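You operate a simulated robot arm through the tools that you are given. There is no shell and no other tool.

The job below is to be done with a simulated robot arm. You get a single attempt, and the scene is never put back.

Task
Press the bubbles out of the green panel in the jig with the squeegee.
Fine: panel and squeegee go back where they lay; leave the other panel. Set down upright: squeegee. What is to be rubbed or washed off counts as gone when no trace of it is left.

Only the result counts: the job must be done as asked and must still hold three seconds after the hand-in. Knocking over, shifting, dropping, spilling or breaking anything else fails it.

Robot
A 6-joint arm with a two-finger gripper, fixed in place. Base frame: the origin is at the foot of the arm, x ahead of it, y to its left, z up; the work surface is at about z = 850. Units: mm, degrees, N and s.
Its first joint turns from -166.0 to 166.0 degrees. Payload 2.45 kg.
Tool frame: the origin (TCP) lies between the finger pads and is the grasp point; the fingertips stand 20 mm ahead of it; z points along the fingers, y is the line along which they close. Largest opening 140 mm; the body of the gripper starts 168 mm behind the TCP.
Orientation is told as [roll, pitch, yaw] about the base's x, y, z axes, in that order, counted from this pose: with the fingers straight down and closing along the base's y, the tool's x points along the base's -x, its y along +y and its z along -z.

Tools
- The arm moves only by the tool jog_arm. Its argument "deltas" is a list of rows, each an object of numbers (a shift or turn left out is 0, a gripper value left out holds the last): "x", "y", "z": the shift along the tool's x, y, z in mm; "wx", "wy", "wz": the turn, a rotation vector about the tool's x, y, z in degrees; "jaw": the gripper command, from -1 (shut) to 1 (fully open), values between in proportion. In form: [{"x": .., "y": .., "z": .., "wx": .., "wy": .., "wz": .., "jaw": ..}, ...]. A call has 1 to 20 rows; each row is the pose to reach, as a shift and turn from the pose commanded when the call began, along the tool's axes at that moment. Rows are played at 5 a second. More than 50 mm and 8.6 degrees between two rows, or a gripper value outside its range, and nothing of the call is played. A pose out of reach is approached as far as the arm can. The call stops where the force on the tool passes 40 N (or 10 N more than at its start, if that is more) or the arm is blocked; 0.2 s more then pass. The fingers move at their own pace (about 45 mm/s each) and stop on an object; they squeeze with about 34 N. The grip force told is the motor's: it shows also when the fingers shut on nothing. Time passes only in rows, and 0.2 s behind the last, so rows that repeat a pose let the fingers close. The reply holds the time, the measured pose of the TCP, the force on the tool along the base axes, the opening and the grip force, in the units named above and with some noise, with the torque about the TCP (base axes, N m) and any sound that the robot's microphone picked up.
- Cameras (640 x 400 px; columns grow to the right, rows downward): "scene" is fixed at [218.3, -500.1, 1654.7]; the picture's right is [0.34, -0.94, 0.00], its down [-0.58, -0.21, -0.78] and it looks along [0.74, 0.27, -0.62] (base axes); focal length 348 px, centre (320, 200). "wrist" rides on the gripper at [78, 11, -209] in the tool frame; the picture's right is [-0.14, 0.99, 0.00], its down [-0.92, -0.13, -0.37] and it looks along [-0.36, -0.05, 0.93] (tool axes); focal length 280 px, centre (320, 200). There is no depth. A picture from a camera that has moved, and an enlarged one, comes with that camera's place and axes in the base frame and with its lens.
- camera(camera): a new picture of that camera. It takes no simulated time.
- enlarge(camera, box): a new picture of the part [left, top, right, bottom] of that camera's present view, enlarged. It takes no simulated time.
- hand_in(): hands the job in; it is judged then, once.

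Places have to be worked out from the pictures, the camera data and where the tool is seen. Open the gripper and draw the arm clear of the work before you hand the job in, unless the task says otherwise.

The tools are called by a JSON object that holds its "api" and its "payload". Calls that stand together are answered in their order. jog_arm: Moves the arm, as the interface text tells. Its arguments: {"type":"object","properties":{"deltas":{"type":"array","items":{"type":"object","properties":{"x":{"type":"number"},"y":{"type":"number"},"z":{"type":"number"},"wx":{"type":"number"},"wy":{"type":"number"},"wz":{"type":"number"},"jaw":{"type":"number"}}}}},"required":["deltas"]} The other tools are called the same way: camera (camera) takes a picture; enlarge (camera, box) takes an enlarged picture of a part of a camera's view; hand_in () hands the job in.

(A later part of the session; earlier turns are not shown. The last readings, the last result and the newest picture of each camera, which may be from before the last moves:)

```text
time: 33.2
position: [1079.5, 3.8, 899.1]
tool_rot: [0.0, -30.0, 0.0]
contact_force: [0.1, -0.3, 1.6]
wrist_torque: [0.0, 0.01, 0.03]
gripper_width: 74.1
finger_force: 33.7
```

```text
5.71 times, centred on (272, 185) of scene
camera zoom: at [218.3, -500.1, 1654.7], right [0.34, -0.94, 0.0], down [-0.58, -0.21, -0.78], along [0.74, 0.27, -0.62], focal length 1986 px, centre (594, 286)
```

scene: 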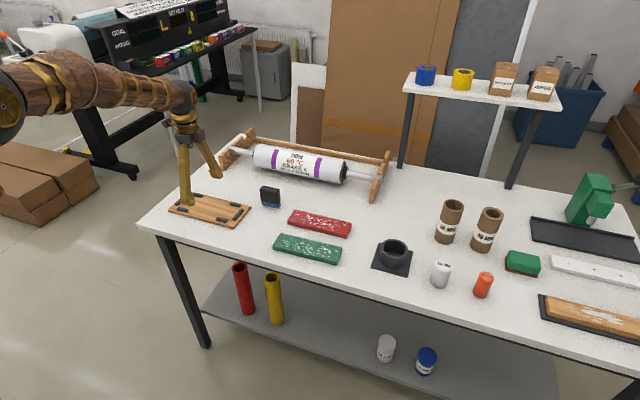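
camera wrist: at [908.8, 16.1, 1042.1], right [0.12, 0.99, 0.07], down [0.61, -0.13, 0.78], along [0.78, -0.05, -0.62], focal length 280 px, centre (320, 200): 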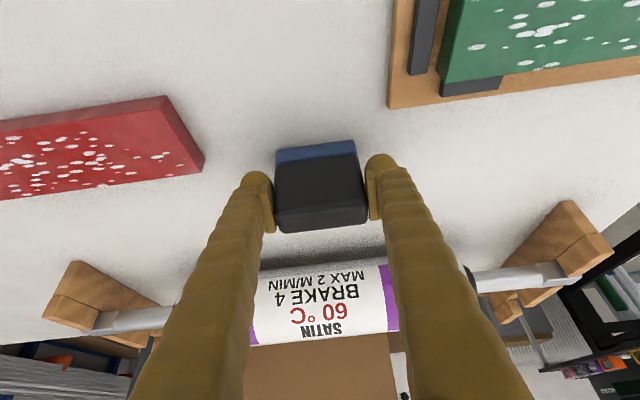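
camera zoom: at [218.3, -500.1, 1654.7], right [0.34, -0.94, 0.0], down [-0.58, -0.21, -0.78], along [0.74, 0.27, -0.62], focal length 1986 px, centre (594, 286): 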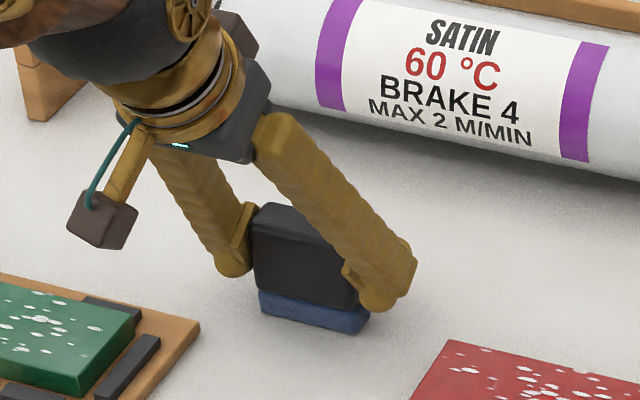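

The grip stopped at 74 mm, wider than the ~67 mm I measured for the handle, so I want to look closely at what the fingers touch.

{"api": "enlarge", "payload": {"camera": "wrist", "box": [232, 125, 408, 235]}}

{"api": "enlarge", "payload": {"camera": "scene", "box": [250, 175, 298, 210]}}

```text
3.64 times, centred on (320, 180) of wrist
camera zoom: at [908.8, 16.1, 1042.1], right [0.12, 0.99, 0.07], down [0.61, -0.13, 0.78], along [0.78, -0.05, -0.62], focal length 1020 px, centre (320, 273)
```

zoom: 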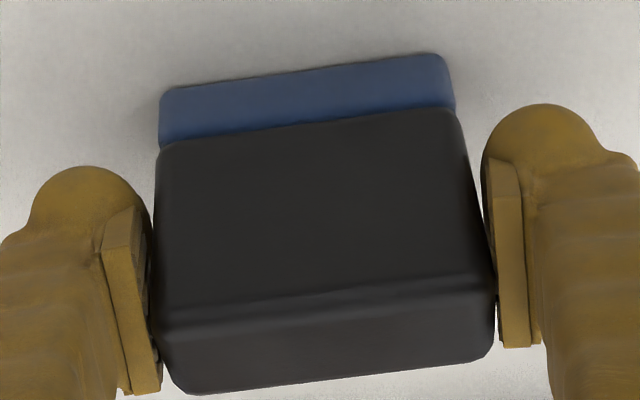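

```text
11.43 times, centred on (274, 192) of scene
camera zoom: at [218.3, -500.1, 1654.7], right [0.34, -0.94, 0.0], down [-0.58, -0.21, -0.78], along [0.74, 0.27, -0.62], focal length 3971 px, centre (846, 286)
```

zoom: 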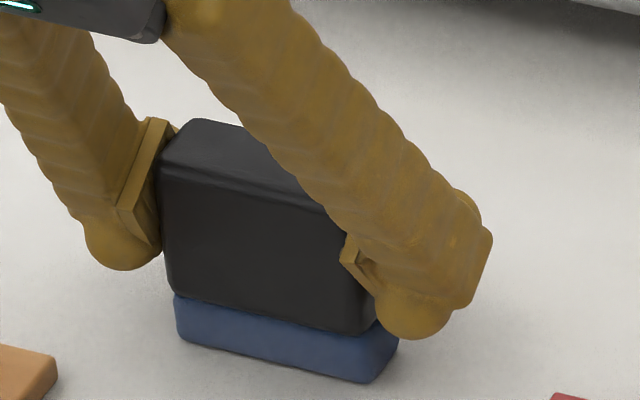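

The handle corners are rounded, so 74 mm is plausible for the handle itself with both pads on it. I lift straight up a little (base z) and check that the squeegee comes along upright.

{"api": "jog_arm", "payload": {"deltas": [{"x": -1.5, "z": -2.6, "jaw": -1}, {"x": -4, "z": -6.93}, {"x": -8, "z": -13.86}, {"x": -15, "z": -25.98}, {"x": -15, "z": -25.98}, {"x": -15, "z": -25.98}]}}

{"api": "camera", "payload": {"camera": "wrist"}}

{"api": "enlarge", "payload": {"camera": "scene", "box": [226, 150, 322, 210]}}

```text
time: 34.6
position: [1079.8, 4.2, 929.6]
tool_rot: [0.0, -30.0, 0.1]
contact_force: [0.5, 0.1, -0.9]
wrist_torque: [-0.01, 0.0, -0.02]
gripper_width: 74.2
finger_force: 33.5
```

```text
taken
camera wrist: at [907.8, 15.0, 1072.7], right [0.12, 0.99, 0.07], down [0.61, -0.13, 0.78], along [0.78, -0.05, -0.62], focal length 280 px, centre (320, 200)
```

wrist: 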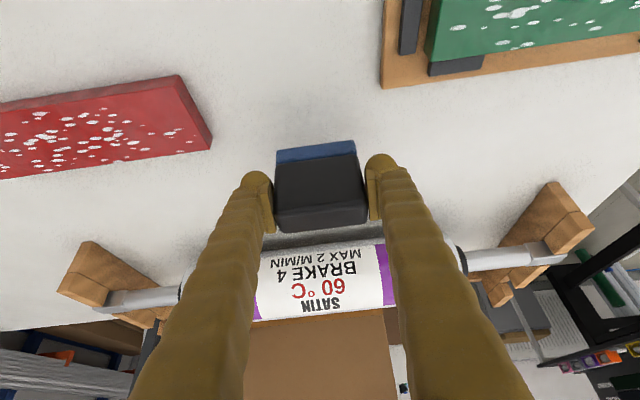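

```text
6.67 times, centred on (274, 180) of scene
camera zoom: at [218.3, -500.1, 1654.7], right [0.34, -0.94, 0.0], down [-0.58, -0.21, -0.78], along [0.74, 0.27, -0.62], focal length 2316 px, centre (627, 333)
```

zoom: 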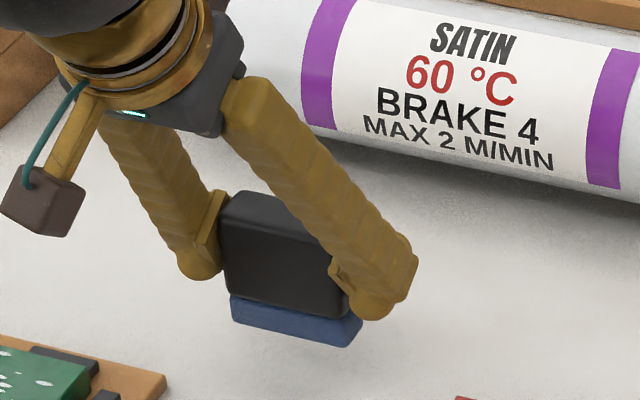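

The squeegee is held upright and off the table (grip pose about (1080.5, 4.6, 899)). I raise it and carry it over the -y part of the panel in the jig.

{"api": "jog_arm", "payload": {"deltas": [{"x": -10, "z": -17.3, "jaw": -1}, {"x": -22, "z": -38.1}, {"x": -35, "z": -60.6}, {"x": -20, "y": 21, "z": -69.3}, {"x": -5, "y": 42, "z": -78}, {"x": 10, "y": 64, "z": -86.6}, {"x": 25, "y": 85, "z": -95.3}, {"x": 40, "y": 107, "z": -104}, {"x": 54.6, "y": 128, "z": -112.4}, {"x": 54.6, "y": 128, "z": -112.4}]}}

{"api": "camera", "payload": {"camera": "wrist"}}

{"api": "enlarge", "payload": {"camera": "scene", "box": [150, 120, 310, 220]}}

```text
time: 36.8
position: [976.4, 131.0, 999.4]
tool_rot: [-0.1, -29.9, 0.0]
contact_force: [-0.5, 0.0, -0.5]
wrist_torque: [-0.02, 0.04, 0.0]
gripper_width: 74.2
finger_force: 33.6
```

```text
taken
camera wrist: at [805.1, 143.0, 1141.8], right [0.12, 0.99, 0.07], down [0.61, -0.13, 0.78], along [0.78, -0.05, -0.62], focal length 280 px, centre (320, 200)
```

wrist: 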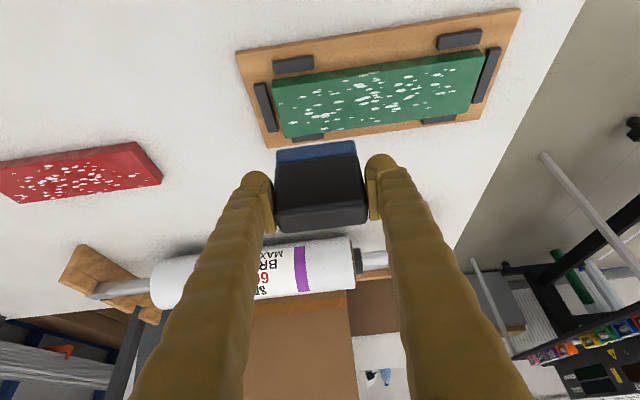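

```text
4.00 times, centred on (230, 170) of scene
camera zoom: at [218.3, -500.1, 1654.7], right [0.34, -0.94, 0.0], down [-0.58, -0.21, -0.78], along [0.74, 0.27, -0.62], focal length 1390 px, centre (680, 320)
```

zoom: 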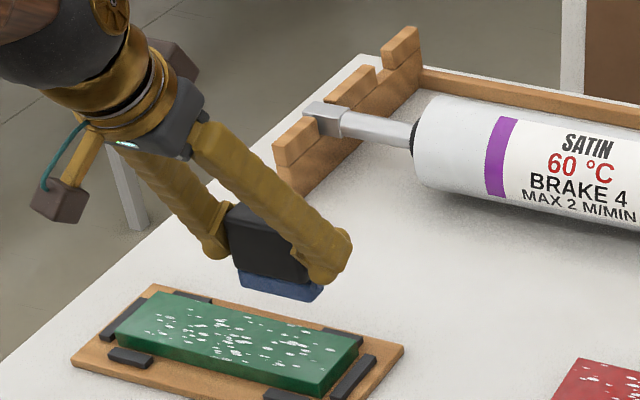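

Positioned above the -y end of the panel. I lower to about 5 mm above the expected contact height (TCP z ≈ 931).

{"api": "jog_arm", "payload": {"deltas": [{"x": 10, "z": 17.32, "jaw": -1}, {"x": 20, "z": 34.64}, {"x": 29, "z": 50.2}, {"x": 34, "z": 58.9}, {"x": 34, "z": 58.9}]}}

{"api": "camera", "payload": {"camera": "wrist"}}

{"api": "enlarge", "payload": {"camera": "scene", "box": [150, 150, 278, 230]}}

```text
time: 38.0
position: [975.0, 131.2, 930.4]
tool_rot: [0.0, -30.0, 0.0]
contact_force: [-0.3, 0.0, -0.6]
wrist_torque: [0.01, 0.0, 0.01]
gripper_width: 74.3
finger_force: 34.1
```

```text
taken
camera wrist: at [804.0, 142.3, 1074.3], right [0.12, 0.99, 0.07], down [0.61, -0.13, 0.78], along [0.78, -0.05, -0.62], focal length 280 px, centre (320, 200)
```

wrist: 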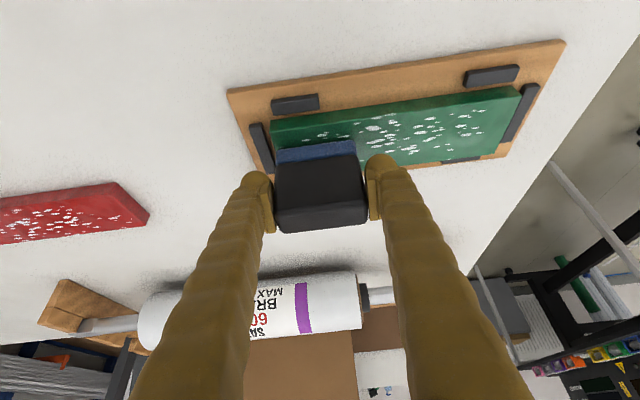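

```text
5.00 times, centred on (214, 190) of scene
camera zoom: at [218.3, -500.1, 1654.7], right [0.34, -0.94, 0.0], down [-0.58, -0.21, -0.78], along [0.74, 0.27, -0.62], focal length 1737 px, centre (850, 250)
```

zoom: 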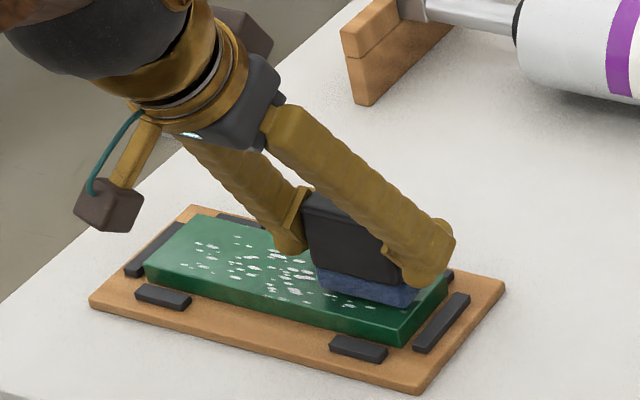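

The blade is about 5 mm over the panel. I lower in small steps to find contact and see how the force builds.

{"api": "jog_arm", "payload": {"deltas": [{"x": 1, "z": 1.73, "jaw": -1}, {"x": 1.5, "z": 2.6}, {"x": 2.0, "z": 3.46}, {"x": 2.0, "z": 3.46}]}}

{"api": "jog_arm", "payload": {"deltas": [{"x": 0.25, "z": 0.43, "jaw": -1}, {"x": 0.5, "z": 0.87}, {"x": 0.5, "z": 0.87}]}}

```text
time: 39.0
position: [976.7, 131.8, 926.9]
tool_rot: [0.0, -30.0, 0.0]
contact_force: [-1.1, 0.9, 0.9]
wrist_torque: [0.02, 0.01, 0.03]
gripper_width: 74.2
finger_force: 34.0
```

```text
time: 39.8
position: [977.4, 132.1, 926.9]
tool_rot: [0.0, -30.0, 0.0]
contact_force: [-0.8, -0.4, 6.4]
wrist_torque: [0.01, 0.08, 0.01]
gripper_width: 74.3
finger_force: 34.0
```

Contact made at about 6.4 N. I press 0.5 mm more and make a short stroke along the panel, then look at the effect.

{"api": "jog_arm", "payload": {"deltas": [{"x": 0.25, "z": 0.43, "jaw": -1}, {"x": 0.25, "z": 0.43}, {"x": 0.25, "y": 8, "z": 0.43}, {"x": 0.25, "y": 16, "z": 0.43}, {"x": 0.25, "y": 24, "z": 0.43}, {"x": 0.25, "y": 32, "z": 0.43}, {"x": 0.25, "y": 40, "z": 0.43}]}}

{"api": "camera", "payload": {"camera": "wrist"}}

{"api": "enlarge", "payload": {"camera": "scene", "box": [150, 160, 262, 230]}}

```text
time: 41.4
position: [978.6, 172.4, 928.1]
tool_rot: [0.0, -30.1, 0.1]
contact_force: [-0.4, -8.7, 28.2]
wrist_torque: [-0.06, 0.03, 0.01]
gripper_width: 74.3
finger_force: 33.9
```

```text
taken
camera wrist: at [805.1, 182.8, 1069.5], right [0.12, 0.99, 0.07], down [0.61, -0.13, 0.78], along [0.78, -0.05, -0.62], focal length 280 px, centre (320, 200)
```

wrist: 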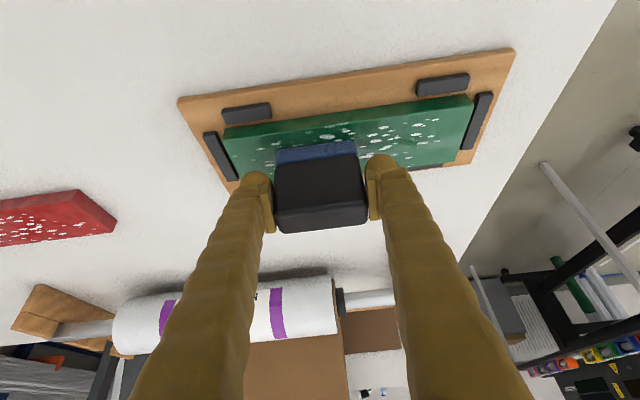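

```text
5.71 times, centred on (206, 195) of scene
camera zoom: at [218.3, -500.1, 1654.7], right [0.34, -0.94, 0.0], down [-0.58, -0.21, -0.78], along [0.74, 0.27, -0.62], focal length 1986 px, centre (971, 229)
```

zoom: 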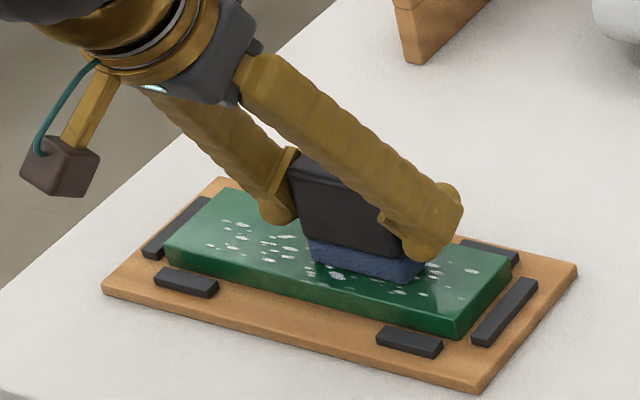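

Force rose to 28 N with 9 N drag. Let me look closely at the area behind the blade.

{"api": "enlarge", "payload": {"camera": "wrist", "box": [200, 80, 376, 190]}}

{"api": "enlarge", "payload": {"camera": "scene", "box": [210, 195, 258, 225]}}

```text
3.64 times, centred on (288, 135) of wrist
camera zoom: at [805.1, 182.8, 1069.5], right [0.12, 0.99, 0.07], down [0.61, -0.13, 0.78], along [0.78, -0.05, -0.62], focal length 1020 px, centre (436, 436)
```

zoom: 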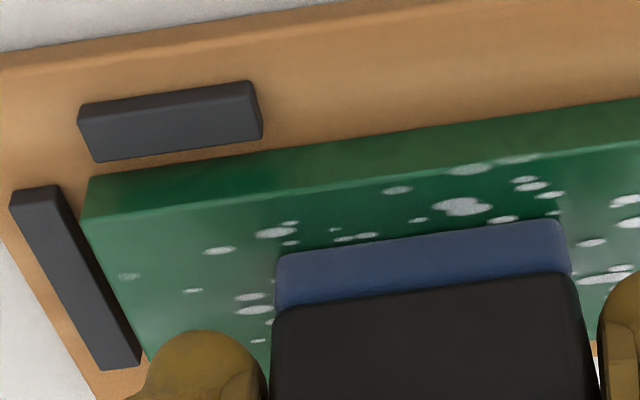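

```text
13.33 times, centred on (234, 210) of scene
camera zoom: at [218.3, -500.1, 1654.7], right [0.34, -0.94, 0.0], down [-0.58, -0.21, -0.78], along [0.74, 0.27, -0.62], focal length 4633 px, centre (1467, 67)
```

zoom: 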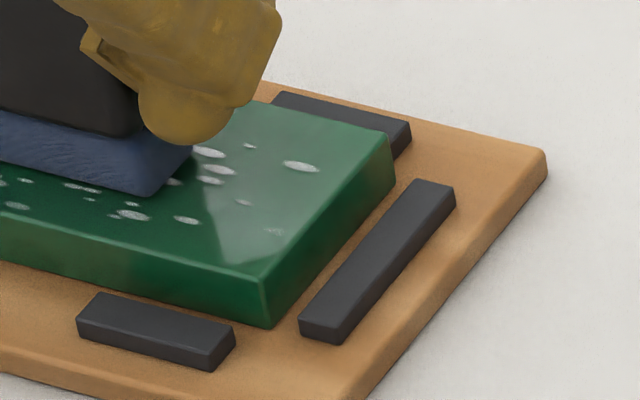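

The bubbles in the swept strip look dimmer but not all gone. I continue the stroke toward the +y end in moderate steps and watch the force.

{"api": "jog_arm", "payload": {"deltas": [{"y": 8, "jaw": -1}, {"y": 16}, {"y": 24}, {"y": 32}, {"y": 40}, {"y": 48}]}}

{"api": "jog_arm", "payload": {"deltas": [{"y": 8, "jaw": -1}, {"y": 16}, {"y": 24}, {"y": 32}, {"y": 40}, {"y": 48}]}}

{"api": "camera", "payload": {"camera": "wrist"}}

{"api": "enlarge", "payload": {"camera": "scene", "box": [156, 170, 260, 235]}}

```text
time: 42.8
position: [976.3, 219.9, 924.6]
tool_rot: [0.0, -29.9, -0.1]
contact_force: [-0.5, -5.3, 18.9]
wrist_torque: [0.27, 0.03, 0.01]
gripper_width: 74.4
finger_force: 34.2
```

```text
time: 44.2
position: [975.7, 267.8, 927.2]
tool_rot: [0.0, -29.9, -0.1]
contact_force: [-1.1, -3.6, 16.8]
wrist_torque: [0.03, 0.13, 0.06]
gripper_width: 74.2
finger_force: 33.8
```

```text
taken
camera wrist: at [804.3, 278.6, 1069.2], right [0.12, 0.99, 0.07], down [0.61, -0.13, 0.78], along [0.78, -0.05, -0.62], focal length 280 px, centre (320, 200)
```

wrist: 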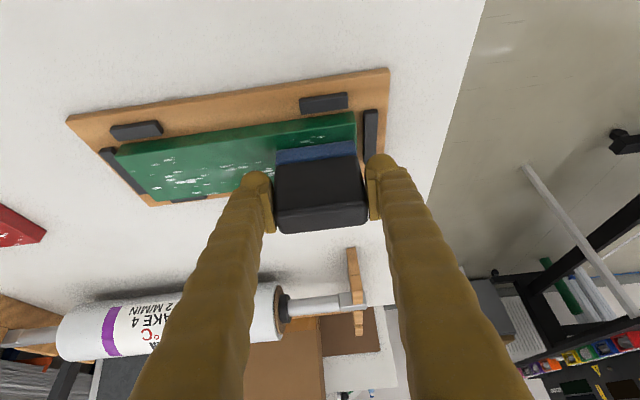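

```text
6.15 times, centred on (208, 202) of scene
camera zoom: at [218.3, -500.1, 1654.7], right [0.34, -0.94, 0.0], down [-0.58, -0.21, -0.78], along [0.74, 0.27, -0.62], focal length 2138 px, centre (1009, 185)
```

zoom: 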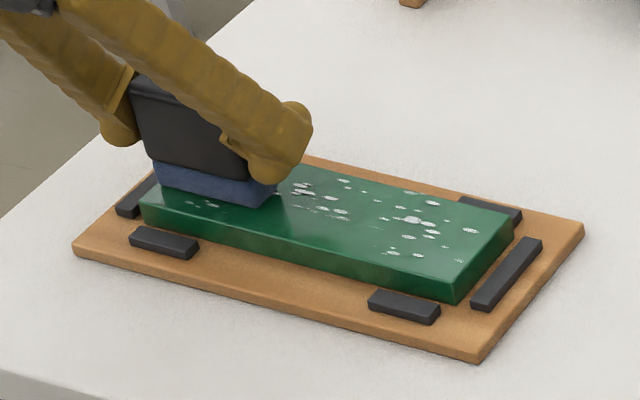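

Pressing works: the middle strip on the near side is now clear. I lift 4 mm, shift 20 mm outward in x for the far lane, and press again at the +y end.

{"api": "jog_arm", "payload": {"deltas": [{"x": -2, "z": -3.46, "jaw": -1}, {"x": -10.7, "y": 3, "z": 1.54}, {"x": -19.3, "y": 5, "z": 6.54}, {"x": -18.3, "y": 5, "z": 8.27}, {"x": -17.3, "y": 5, "z": 10.0}, {"x": -17.3, "y": 5, "z": 10.0}]}}

{"api": "camera", "payload": {"camera": "wrist"}}

{"api": "enlarge", "payload": {"camera": "scene", "box": [156, 160, 268, 230]}}

```text
time: 45.6
position: [996.7, 272.4, 927.1]
tool_rot: [0.0, -29.9, 0.0]
contact_force: [0.0, -0.4, 6.3]
wrist_torque: [0.14, 0.06, 0.01]
gripper_width: 74.3
finger_force: 34.0
```

```text
taken
camera wrist: at [824.9, 284.1, 1069.3], right [0.12, 0.99, 0.07], down [0.61, -0.13, 0.78], along [0.78, -0.05, -0.62], focal length 280 px, centre (320, 200)
```

wrist: 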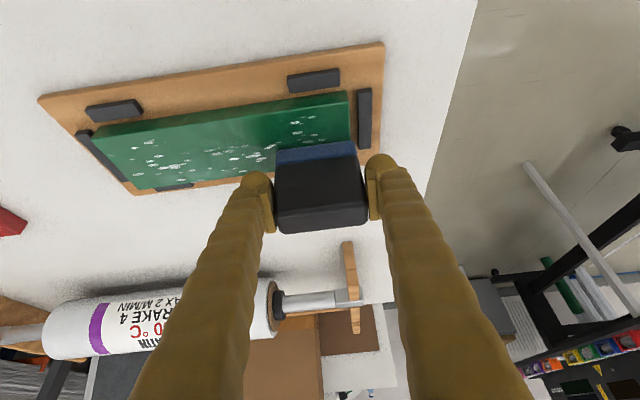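

```text
5.71 times, centred on (212, 195) of scene
camera zoom: at [218.3, -500.1, 1654.7], right [0.34, -0.94, 0.0], down [-0.58, -0.21, -0.78], along [0.74, 0.27, -0.62], focal length 1986 px, centre (937, 229)
```

zoom: 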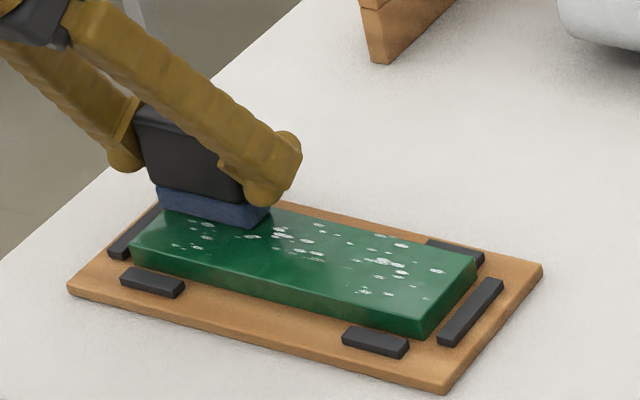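

Now press a little more and stroke along -y in the far lane.

{"api": "jog_arm", "payload": {"deltas": [{"x": 0.4, "z": 0.69, "jaw": -1}, {"x": 0.4, "y": -6, "z": 0.69}, {"x": 0.4, "y": -14, "z": 0.69}, {"x": 0.4, "y": -22, "z": 0.69}, {"x": 0.4, "y": -30, "z": 0.69}, {"x": 0.4, "y": -38, "z": 0.69}, {"x": 0.4, "y": -46, "z": 0.69}]}}

{"api": "jog_arm", "payload": {"deltas": [{"y": -8, "jaw": -1}, {"y": -16}, {"y": -24}, {"y": -32}, {"y": -40}, {"y": -48}]}}

{"api": "jog_arm", "payload": {"deltas": [{"y": -8, "jaw": -1}, {"y": -16}, {"y": -24}, {"y": -32}, {"y": -40}, {"y": -48}, {"y": -52}]}}

{"api": "camera", "payload": {"camera": "wrist"}}

{"api": "enlarge", "payload": {"camera": "scene", "box": [156, 160, 268, 230]}}

```text
time: 47.2
position: [998.1, 228.9, 926.8]
tool_rot: [0.0, -30.0, -0.1]
contact_force: [1.7, 5.7, 24.7]
wrist_torque: [0.05, 0.05, -0.07]
gripper_width: 74.1
finger_force: 33.9
```

```text
time: 48.6
position: [996.7, 178.4, 925.6]
tool_rot: [0.0, -30.0, 0.0]
contact_force: [1.2, 6.9, 30.1]
wrist_torque: [-0.11, 0.07, -0.03]
gripper_width: 74.4
finger_force: 33.8
```

```text
time: 50.2
position: [994.9, 127.3, 925.2]
tool_rot: [0.0, -30.0, 0.0]
contact_force: [0.9, 8.4, 27.4]
wrist_torque: [-0.09, 0.19, -0.05]
gripper_width: 74.4
finger_force: 34.4
```

```text
taken
camera wrist: at [823.7, 138.0, 1067.9], right [0.12, 0.99, 0.07], down [0.61, -0.13, 0.78], along [0.78, -0.05, -0.62], focal length 280 px, centre (320, 200)
```

wrist: 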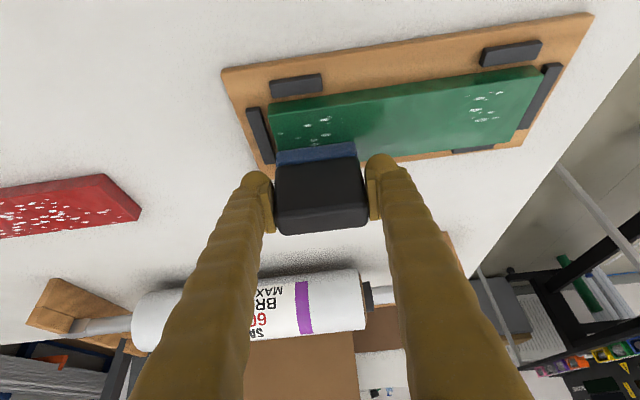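

```text
5.71 times, centred on (212, 195) of scene
camera zoom: at [218.3, -500.1, 1654.7], right [0.34, -0.94, 0.0], down [-0.58, -0.21, -0.78], along [0.74, 0.27, -0.62], focal length 1986 px, centre (937, 229)
```

zoom: 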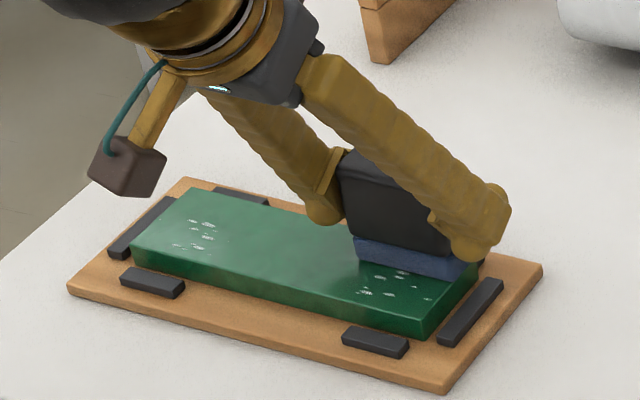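

Large areas are clean now; what remains are two groups near the ends. I lift, shift to the near lane (x about 962) at the -y end, and press again.

{"api": "jog_arm", "payload": {"deltas": [{"x": -2, "z": -3.46, "jaw": -1}, {"x": 8, "z": -9.2}, {"x": 18, "z": -15}, {"x": 28.3, "z": -20.96}, {"x": 29.3, "z": -19.2}, {"x": 30.1, "z": -17.85}, {"x": 30.1, "z": -17.85}]}}

{"api": "camera", "payload": {"camera": "wrist"}}

```text
time: 51.8
position: [962.3, 126.1, 925.0]
tool_rot: [0.0, -30.0, 0.0]
contact_force: [-0.1, -0.4, -1.2]
wrist_torque: [0.01, -0.01, -0.03]
gripper_width: 74.4
finger_force: 34.5
```

```text
taken
camera wrist: at [789.5, 138.1, 1068.5], right [0.12, 0.99, 0.07], down [0.61, -0.13, 0.78], along [0.78, -0.05, -0.62], focal length 280 px, centre (320, 200)
```

wrist: 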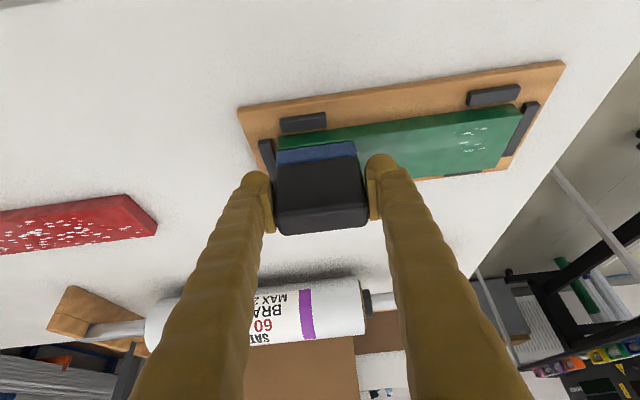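

No contact here yet (the squeegee may have shifted a hair in the grip). I lower in half-millimetre steps.

{"api": "jog_arm", "payload": {"deltas": [{"x": 0.25, "z": 0.43, "jaw": -1}, {"x": 0.5, "z": 0.87}, {"x": 0.5, "z": 0.87}]}}

{"api": "jog_arm", "payload": {"deltas": [{"x": 0.25, "z": 0.43, "jaw": -1}, {"x": 0.5, "z": 0.87}, {"x": 0.5, "z": 0.87}]}}

```text
time: 52.6
position: [961.3, 127.8, 924.1]
tool_rot: [0.0, -30.0, 0.0]
contact_force: [0.6, -1.0, 2.0]
wrist_torque: [-0.13, 0.05, 0.01]
gripper_width: 74.2
finger_force: 33.6
```

```text
time: 53.4
position: [961.8, 127.4, 925.2]
tool_rot: [0.0, -30.1, 0.0]
contact_force: [-2.6, 0.3, 18.1]
wrist_torque: [-0.15, 0.27, -0.05]
gripper_width: 74.1
finger_force: 34.1
```

18 N now. I stroke slightly past the -y end first, then along +y in the near lane.

{"api": "jog_arm", "payload": {"deltas": [{"y": -3, "jaw": -1}, {"y": -6}, {"y": -2}, {"y": 6}, {"y": 14}, {"y": 22}, {"y": 30}, {"y": 38}]}}

{"api": "jog_arm", "payload": {"deltas": [{"y": 8, "jaw": -1}, {"y": 16}, {"y": 24}, {"y": 32}, {"y": 40}, {"y": 48}]}}

{"api": "jog_arm", "payload": {"deltas": [{"y": 8, "jaw": -1}, {"y": 16}, {"y": 24}, {"y": 32}, {"y": 40}, {"y": 48}, {"y": 56}, {"y": 60}]}}

{"api": "camera", "payload": {"camera": "wrist"}}

{"api": "enlarge", "payload": {"camera": "scene", "box": [156, 160, 268, 230]}}

```text
time: 55.2
position: [962.2, 166.3, 923.3]
tool_rot: [0.0, -30.1, 0.0]
contact_force: [-1.6, -7.4, 30.1]
wrist_torque: [0.11, 0.2, 0.05]
gripper_width: 74.2
finger_force: 34.4
```

```text
time: 56.6
position: [961.7, 214.5, 924.1]
tool_rot: [0.1, -30.1, 0.0]
contact_force: [-1.7, -2.8, 9.2]
wrist_torque: [0.13, 0.13, 0.06]
gripper_width: 74.2
finger_force: 33.9
```

```text
time: 58.4
position: [960.8, 272.7, 923.6]
tool_rot: [0.0, -30.0, 0.0]
contact_force: [-0.2, -5.4, 14.4]
wrist_torque: [0.02, 0.11, 0.05]
gripper_width: 74.3
finger_force: 34.3
```

```text
taken
camera wrist: at [789.4, 283.8, 1066.7], right [0.12, 0.99, 0.07], down [0.61, -0.13, 0.78], along [0.78, -0.05, -0.62], focal length 280 px, centre (320, 200)
```

wrist: 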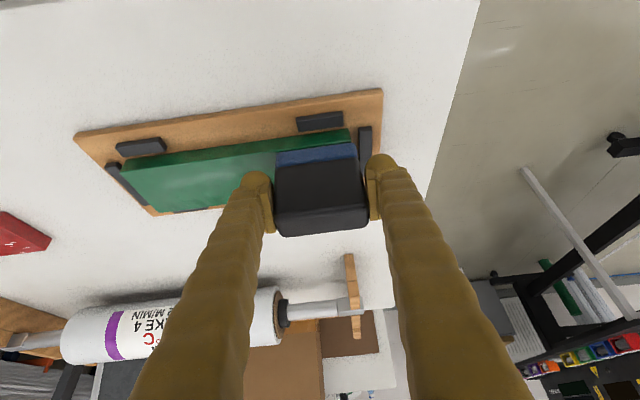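

```text
5.71 times, centred on (212, 195) of scene
camera zoom: at [218.3, -500.1, 1654.7], right [0.34, -0.94, 0.0], down [-0.58, -0.21, -0.78], along [0.74, 0.27, -0.62], focal length 1986 px, centre (937, 229)
```

zoom: 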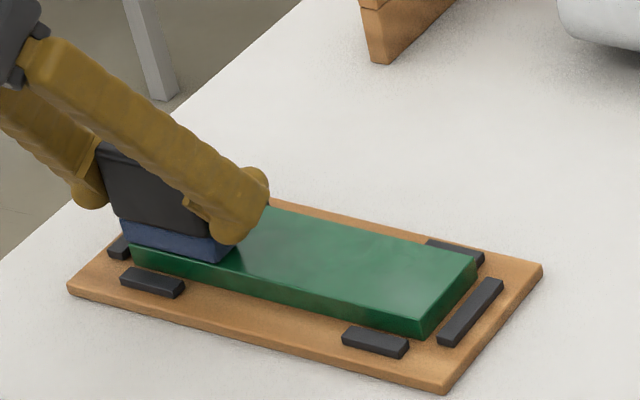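

Everything visible is clean. I work the +y end with short back-and-forth strokes, pressing slightly more.

{"api": "jog_arm", "payload": {"deltas": [{"x": 0.25, "z": 0.43, "jaw": -1}, {"x": 0.25, "y": 3, "z": 0.43}, {"x": 0.25, "y": -5, "z": 0.43}, {"x": 0.25, "y": -13, "z": 0.43}, {"x": 0.25, "y": -21, "z": 0.43}, {"x": 0.25, "y": -29, "z": 0.43}, {"x": 0.25, "y": -37, "z": 0.43}]}}

{"api": "jog_arm", "payload": {"deltas": [{"x": -2, "z": -3.46, "jaw": -1}, {"x": -10, "y": 15, "z": 1.2}, {"x": -17.6, "y": 30, "z": 5.54}, {"x": -17.6, "y": 37, "z": 5.54}, {"x": -16.6, "y": 37, "z": 7.27}, {"x": -16.1, "y": 37, "z": 8.14}, {"x": -16.1, "y": 37, "z": 8.14}]}}

{"api": "camera", "payload": {"camera": "wrist"}}

```text
time: 60.0
position: [961.4, 235.9, 923.1]
tool_rot: [0.0, -30.0, 0.1]
contact_force: [-0.3, 4.8, 17.3]
wrist_torque: [0.21, 0.15, 0.0]
gripper_width: 74.4
finger_force: 34.2
```

```text
time: 61.6
position: [978.7, 272.4, 924.0]
tool_rot: [0.1, -30.0, 0.1]
contact_force: [-0.8, -0.6, 0.3]
wrist_torque: [0.0, -0.03, 0.01]
gripper_width: 74.2
finger_force: 34.3
```

```text
taken
camera wrist: at [807.2, 284.0, 1066.7], right [0.12, 0.99, 0.07], down [0.61, -0.13, 0.78], along [0.78, -0.05, -0.62], focal length 280 px, centre (320, 200)
```

wrist: 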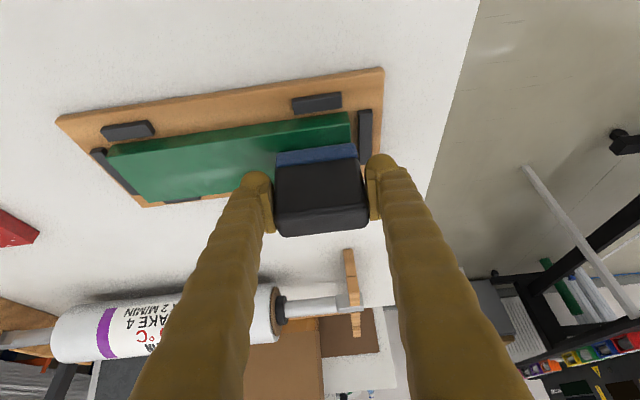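

Barely touching in the middle lane; I press 1.5 mm further and stroke inward from the +y end.

{"api": "jog_arm", "payload": {"deltas": [{"x": 0.25, "z": 0.43, "jaw": -1}, {"x": 0.5, "z": 0.87}, {"x": 0.75, "z": 1.3}, {"x": 0.75, "y": 4, "z": 1.3}, {"x": 0.75, "y": -4, "z": 1.3}, {"x": 0.75, "y": -12, "z": 1.3}, {"x": 0.75, "y": -20, "z": 1.3}]}}

{"api": "jog_arm", "payload": {"deltas": [{"y": -8, "jaw": -1}, {"y": -16}, {"y": -24}, {"y": -32}, {"y": -40}, {"y": -48}, {"y": -56}, {"y": -64}]}}

{"api": "jog_arm", "payload": {"deltas": [{"y": -8, "jaw": -1}, {"y": -16}, {"y": -24}, {"y": -32}, {"y": -40}, {"y": -48}, {"y": -56}, {"y": -64}]}}

{"api": "camera", "payload": {"camera": "wrist"}}

{"api": "enlarge", "payload": {"camera": "scene", "box": [156, 160, 268, 230]}}

```text
time: 63.2
position: [979.1, 252.9, 924.4]
tool_rot: [-0.1, -30.1, -0.1]
contact_force: [1.2, 3.2, 16.6]
wrist_torque: [0.08, 0.11, -0.03]
gripper_width: 74.1
finger_force: 34.0
```

```text
time: 65.0
position: [979.6, 188.1, 922.5]
tool_rot: [0.0, -30.0, -0.1]
contact_force: [-0.3, 7.9, 26.9]
wrist_torque: [-0.11, 0.17, 0.01]
gripper_width: 74.3
finger_force: 33.7
```

```text
time: 66.8
position: [978.0, 123.8, 923.0]
tool_rot: [0.0, -29.9, 0.0]
contact_force: [-0.1, 0.8, 10.5]
wrist_torque: [-0.11, 0.12, -0.02]
gripper_width: 74.3
finger_force: 34.2
```

```text
taken
camera wrist: at [807.1, 135.8, 1065.6], right [0.12, 0.99, 0.07], down [0.61, -0.13, 0.78], along [0.78, -0.05, -0.62], focal length 280 px, centre (320, 200)
```

wrist: 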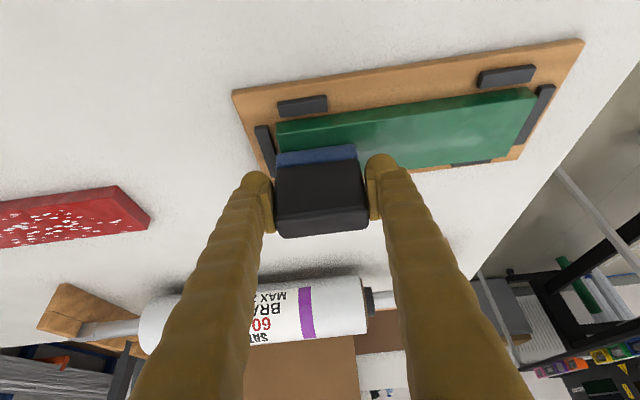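

```text
5.71 times, centred on (212, 195) of scene
camera zoom: at [218.3, -500.1, 1654.7], right [0.34, -0.94, 0.0], down [-0.58, -0.21, -0.78], along [0.74, 0.27, -0.62], focal length 1986 px, centre (937, 229)
```

zoom: 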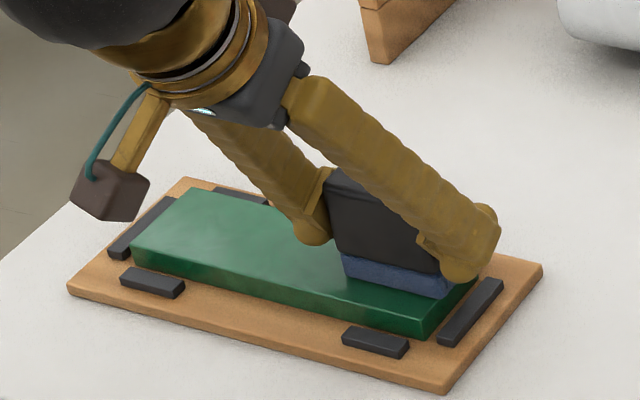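

It looks clean from here. I lift the squeegee well clear to the side and inspect the whole panel at high zoom.

{"api": "jog_arm", "payload": {"deltas": [{"x": -5, "z": -8.66, "jaw": -1}, {"x": -15, "z": -26}, {"x": -30, "z": -52}, {"x": -45, "z": -77.9}, {"x": -50, "y": -30, "z": -86.6}, {"x": -50, "y": -65, "z": -86.6}, {"x": -50, "y": -100, "z": -86.6}, {"x": -50, "y": -118, "z": -86.6}, {"x": -50, "y": -118, "z": -86.6}]}}

{"api": "camera", "payload": {"camera": "wrist"}}

{"api": "enlarge", "payload": {"camera": "scene", "box": [172, 185, 220, 215]}}

{"api": "enlarge", "payload": {"camera": "scene", "box": [202, 190, 250, 220]}}

```text
time: 68.8
position: [979.9, 6.2, 1021.7]
tool_rot: [0.1, -30.0, 0.0]
contact_force: [-0.2, 0.3, -1.8]
wrist_torque: [-0.01, -0.01, -0.01]
gripper_width: 74.3
finger_force: 34.3
```

```text
taken
camera wrist: at [808.0, 16.5, 1165.1], right [0.12, 0.99, 0.07], down [0.61, -0.13, 0.78], along [0.78, -0.05, -0.62], focal length 280 px, centre (320, 200)
```

wrist: 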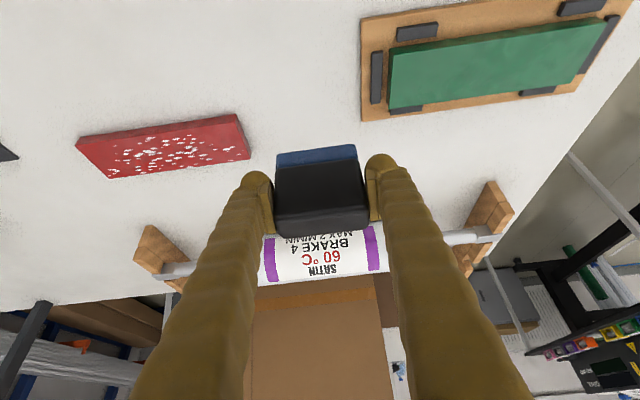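

```text
13.33 times, centred on (196, 200) of scene
camera zoom: at [218.3, -500.1, 1654.7], right [0.34, -0.94, 0.0], down [-0.58, -0.21, -0.78], along [0.74, 0.27, -0.62], focal length 4633 px, centre (1973, 200)
```

zoom: 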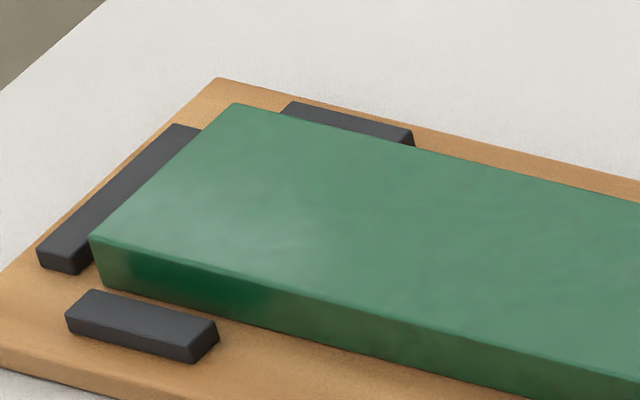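

```text
13.33 times, centred on (226, 205) of scene
camera zoom: at [218.3, -500.1, 1654.7], right [0.34, -0.94, 0.0], down [-0.58, -0.21, -0.78], along [0.74, 0.27, -0.62], focal length 4633 px, centre (1573, 133)
```

zoom: 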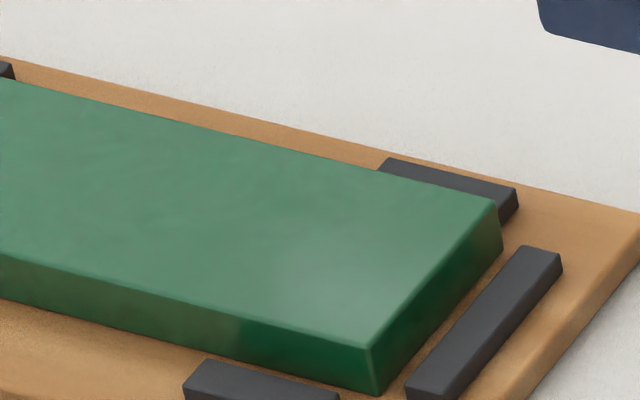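

No bubbles visible. I zoom in further from both cameras to rule out faint traces.

{"api": "enlarge", "payload": {"camera": "wrist", "box": [376, 10, 504, 120]}}

{"api": "enlarge", "payload": {"camera": "wrist", "box": [490, 0, 618, 100]}}

{"api": "enlarge", "payload": {"camera": "scene", "box": [178, 190, 210, 210]}}

{"api": "enlarge", "payload": {"camera": "scene", "box": [206, 195, 242, 218]}}

```text
3.64 times, centred on (440, 65) of wrist
camera zoom: at [808.0, 16.5, 1165.1], right [0.12, 0.99, 0.07], down [0.61, -0.13, 0.78], along [0.78, -0.05, -0.62], focal length 1020 px, centre (-116, 691)
```

zoom: 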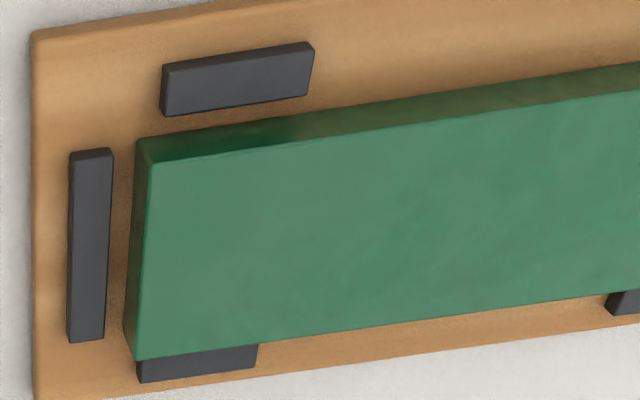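

```text
4.00 times, centred on (554, 50) of wrist
camera zoom: at [808.0, 16.5, 1165.1], right [0.12, 0.99, 0.07], down [0.61, -0.13, 0.78], along [0.78, -0.05, -0.62], focal length 1122 px, centre (-616, 800)
```

zoom: 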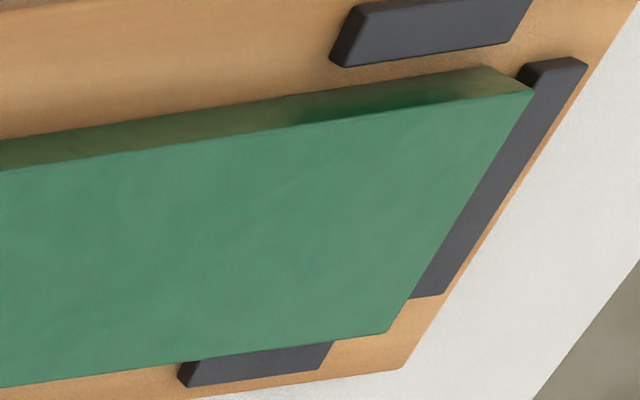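

```text
16.00 times, centred on (194, 200) of scene
camera zoom: at [218.3, -500.1, 1654.7], right [0.34, -0.94, 0.0], down [-0.58, -0.21, -0.78], along [0.74, 0.27, -0.62], focal length 5559 px, centre (2336, 200)
```

zoom: 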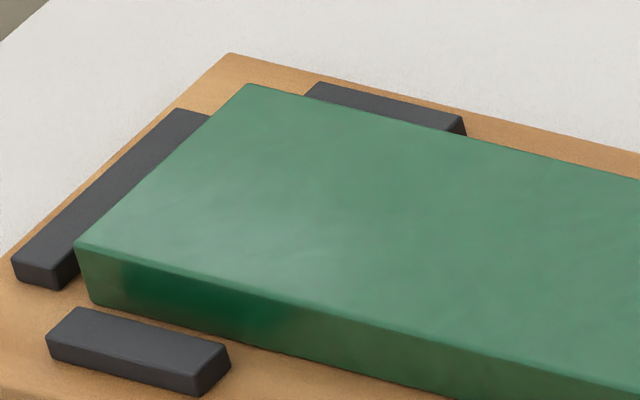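

```text
16.00 times, centred on (224, 206) of scene
camera zoom: at [218.3, -500.1, 1654.7], right [0.34, -0.94, 0.0], down [-0.58, -0.21, -0.78], along [0.74, 0.27, -0.62], focal length 5559 px, centre (1856, 96)
```

zoom: 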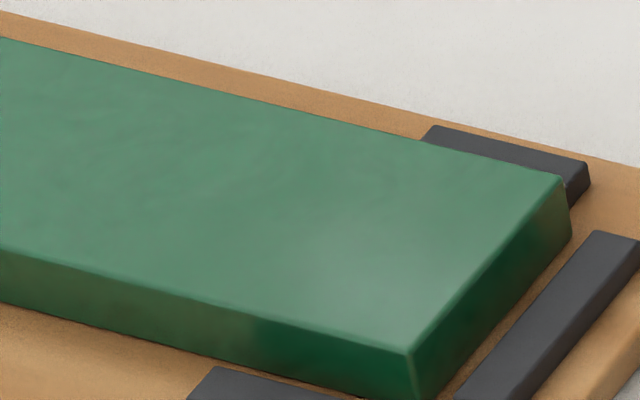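

The panel is clean over its whole top face. Before returning the squeegee I check whether it slipped or rotated in the grip during pressing.

{"api": "enlarge", "payload": {"camera": "wrist", "box": [232, 125, 408, 235]}}

{"api": "enlarge", "payload": {"camera": "scene", "box": [210, 130, 306, 190]}}

```text
3.64 times, centred on (320, 180) of wrist
camera zoom: at [808.0, 16.5, 1165.1], right [0.12, 0.99, 0.07], down [0.61, -0.13, 0.78], along [0.78, -0.05, -0.62], focal length 1020 px, centre (320, 273)
```

zoom: 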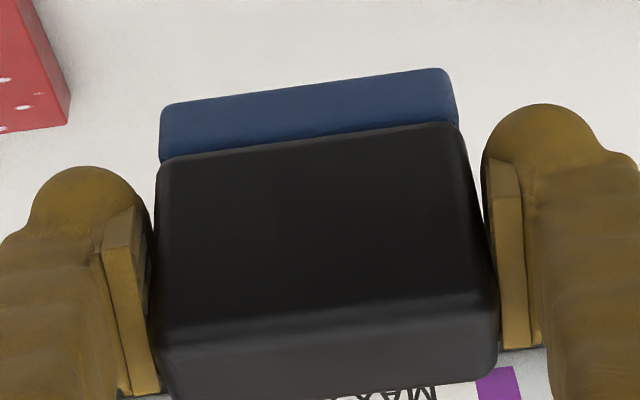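

```text
6.67 times, centred on (258, 160) of scene
camera zoom: at [218.3, -500.1, 1654.7], right [0.34, -0.94, 0.0], down [-0.58, -0.21, -0.78], along [0.74, 0.27, -0.62], focal length 2316 px, centre (733, 467)
```

zoom: 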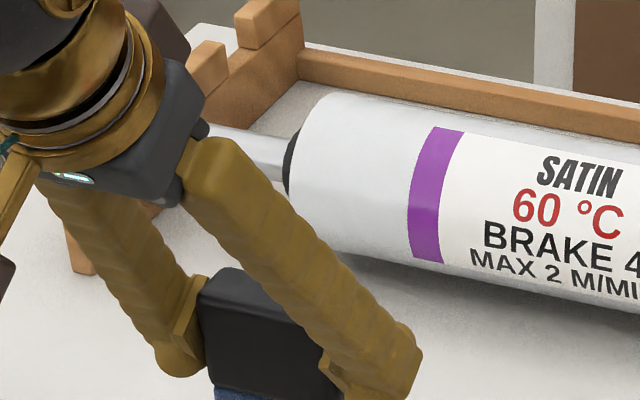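

The squeegee has slid up a few millimetres in the grip without visible rotation. I zoom on the blade corners to quantify this.

{"api": "enlarge", "payload": {"camera": "wrist", "box": [268, 138, 316, 168]}}

{"api": "enlarge", "payload": {"camera": "wrist", "box": [320, 130, 376, 165]}}

{"api": "enlarge", "payload": {"camera": "wrist", "box": [260, 190, 380, 240]}}

```text
13.33 times, centred on (292, 153) of wrist
camera zoom: at [808.0, 16.5, 1165.1], right [0.12, 0.99, 0.07], down [0.61, -0.13, 0.78], along [0.78, -0.05, -0.62], focal length 3738 px, centre (693, 827)
```

zoom: 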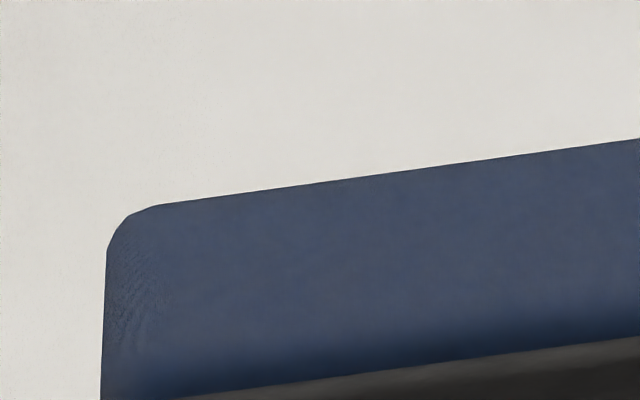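

```text
11.43 times, centred on (348, 148) of wrist
camera zoom: at [808.0, 16.5, 1165.1], right [0.12, 0.99, 0.07], down [0.61, -0.13, 0.78], along [0.78, -0.05, -0.62], focal length 3204 px, centre (0, 800)
```

zoom: 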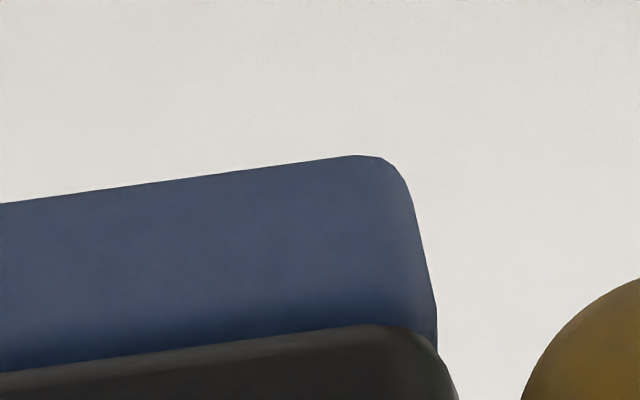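

```text
5.33 times, centred on (320, 215) of wrist
camera zoom: at [808.0, 16.5, 1165.1], right [0.12, 0.99, 0.07], down [0.61, -0.13, 0.78], along [0.78, -0.05, -0.62], focal length 1495 px, centre (320, 120)
```

zoom: 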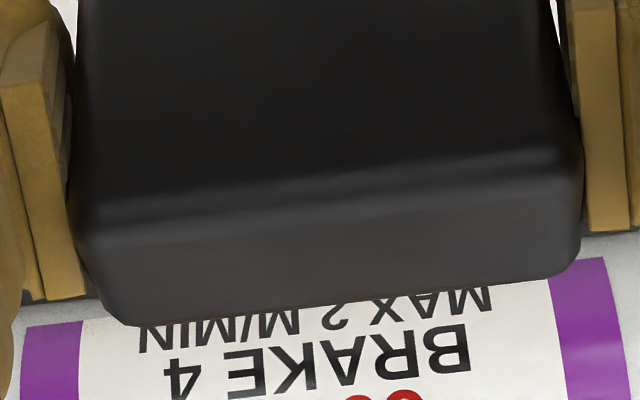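

The analysis says a pure upward slip of about 4.5 mm, so the blade will meet the table about 4.5 mm lower in hand height. I bring the squeegee back over its original spot and lower to ~15 mm above the table.

{"api": "jog_arm", "payload": {"deltas": [{"x": -17.4, "y": -0.6, "z": 10.05, "jaw": -1}, {"x": -34.8, "y": -1.2, "z": 20.1}, {"x": -52.2, "y": -1.8, "z": 30.15}, {"x": -69.6, "y": -2.4, "z": 40.2}, {"x": -87, "y": -3, "z": 50.25}, {"x": -75, "y": -3, "z": 71.0}, {"x": -60, "y": -3, "z": 97.0}, {"x": -47, "y": -3, "z": 119.5}, {"x": -36, "y": -3, "z": 138.6}, {"x": -30.5, "y": -3, "z": 148.1}, {"x": -30.5, "y": -3, "z": 148.1}]}}

{"api": "camera", "payload": {"camera": "wrist"}}

{"api": "enlarge", "payload": {"camera": "scene", "box": [240, 170, 304, 210]}}

```text
time: 71.2
position: [1080.8, 5.0, 909.7]
tool_rot: [0.0, -30.0, 0.0]
contact_force: [-0.3, -0.6, 0.1]
wrist_torque: [0.01, 0.0, -0.01]
gripper_width: 73.9
finger_force: 34.1
```

```text
taken
camera wrist: at [908.1, 15.5, 1052.7], right [0.12, 0.99, 0.07], down [0.61, -0.13, 0.78], along [0.78, -0.05, -0.62], focal length 280 px, centre (320, 200)
```

wrist: 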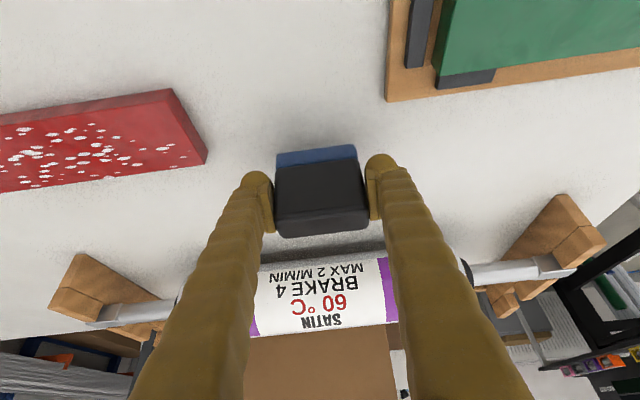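

```text
10.00 times, centred on (272, 190) of scene
camera zoom: at [218.3, -500.1, 1654.7], right [0.34, -0.94, 0.0], down [-0.58, -0.21, -0.78], along [0.74, 0.27, -0.62], focal length 3475 px, centre (800, 300)
```

zoom: 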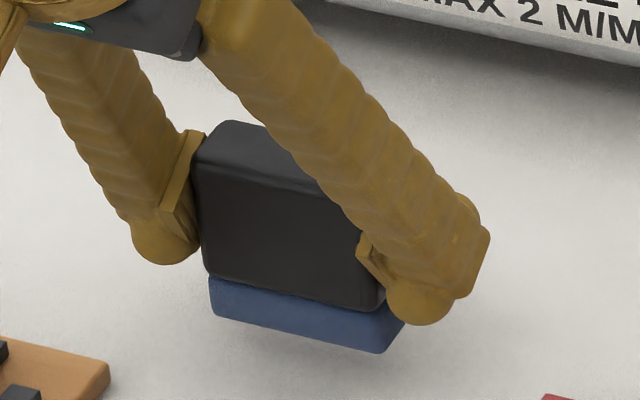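

About 15 mm above its spot and correctly placed. I lower 11 mm, then feel for the table.

{"api": "jog_arm", "payload": {"deltas": [{"x": 2.5, "z": 4.33, "jaw": -1}, {"x": 4.5, "z": 7.79}, {"x": 5.5, "z": 9.53}, {"x": 6.0, "z": 10.39}, {"x": 6.0, "z": 10.39}]}}

{"api": "jog_arm", "payload": {"deltas": [{"x": 0.25, "z": 0.43, "jaw": -1}, {"x": 0.5, "z": 0.87}, {"x": 0.5, "z": 0.87}]}}

```text
time: 72.4
position: [1080.1, 5.5, 897.7]
tool_rot: [-0.1, -30.1, 0.0]
contact_force: [-1.1, 0.0, -0.9]
wrist_torque: [0.01, -0.01, -0.02]
gripper_width: 74.2
finger_force: 33.6
```

```text
time: 73.2
position: [1079.1, 4.9, 897.3]
tool_rot: [0.0, -30.1, 0.0]
contact_force: [0.2, -0.4, -0.4]
wrist_torque: [0.01, 0.0, -0.01]
gripper_width: 73.9
finger_force: 33.8
```

No contact yet; continue in half-millimetre steps.

{"api": "jog_arm", "payload": {"deltas": [{"x": 0.25, "z": 0.43, "jaw": -1}, {"x": 0.5, "z": 0.87}, {"x": 0.5, "z": 0.87}]}}

{"api": "jog_arm", "payload": {"deltas": [{"x": 0.2, "z": 0.35, "jaw": -1}, {"x": 0.4, "z": 0.69}, {"x": 0.4, "z": 0.69}]}}

```text
time: 74.0
position: [1080.1, 3.9, 895.2]
tool_rot: [-0.1, -30.0, 0.0]
contact_force: [-0.2, 0.6, -1.1]
wrist_torque: [-0.03, -0.02, 0.01]
gripper_width: 73.9
finger_force: 33.3
```

```text
time: 74.8
position: [1079.1, 4.1, 895.4]
tool_rot: [0.0, -30.0, 0.0]
contact_force: [0.0, -0.1, 0.2]
wrist_torque: [-0.03, 0.0, 0.0]
gripper_width: 74.2
finger_force: 33.9
```

Force just turned positive, so contact is starting. One more half millimetre.

{"api": "jog_arm", "payload": {"deltas": [{"x": 0.15, "z": 0.26, "jaw": -1}, {"x": 0.3, "z": 0.52}, {"x": 0.3, "z": 0.52}]}}

{"api": "enlarge", "payload": {"camera": "scene", "box": [240, 170, 304, 210]}}

```text
time: 75.6
position: [1080.0, 4.0, 894.4]
tool_rot: [0.1, -30.1, -0.1]
contact_force: [-1.1, -2.8, 9.8]
wrist_torque: [-0.2, 0.12, 0.03]
gripper_width: 74.3
finger_force: 33.7
```

```text
10.00 times, centred on (272, 190) of scene
camera zoom: at [218.3, -500.1, 1654.7], right [0.34, -0.94, 0.0], down [-0.58, -0.21, -0.78], along [0.74, 0.27, -0.62], focal length 3475 px, centre (800, 300)
```

zoom: 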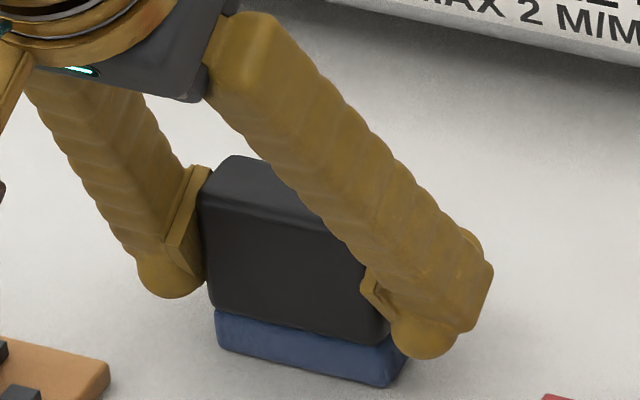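

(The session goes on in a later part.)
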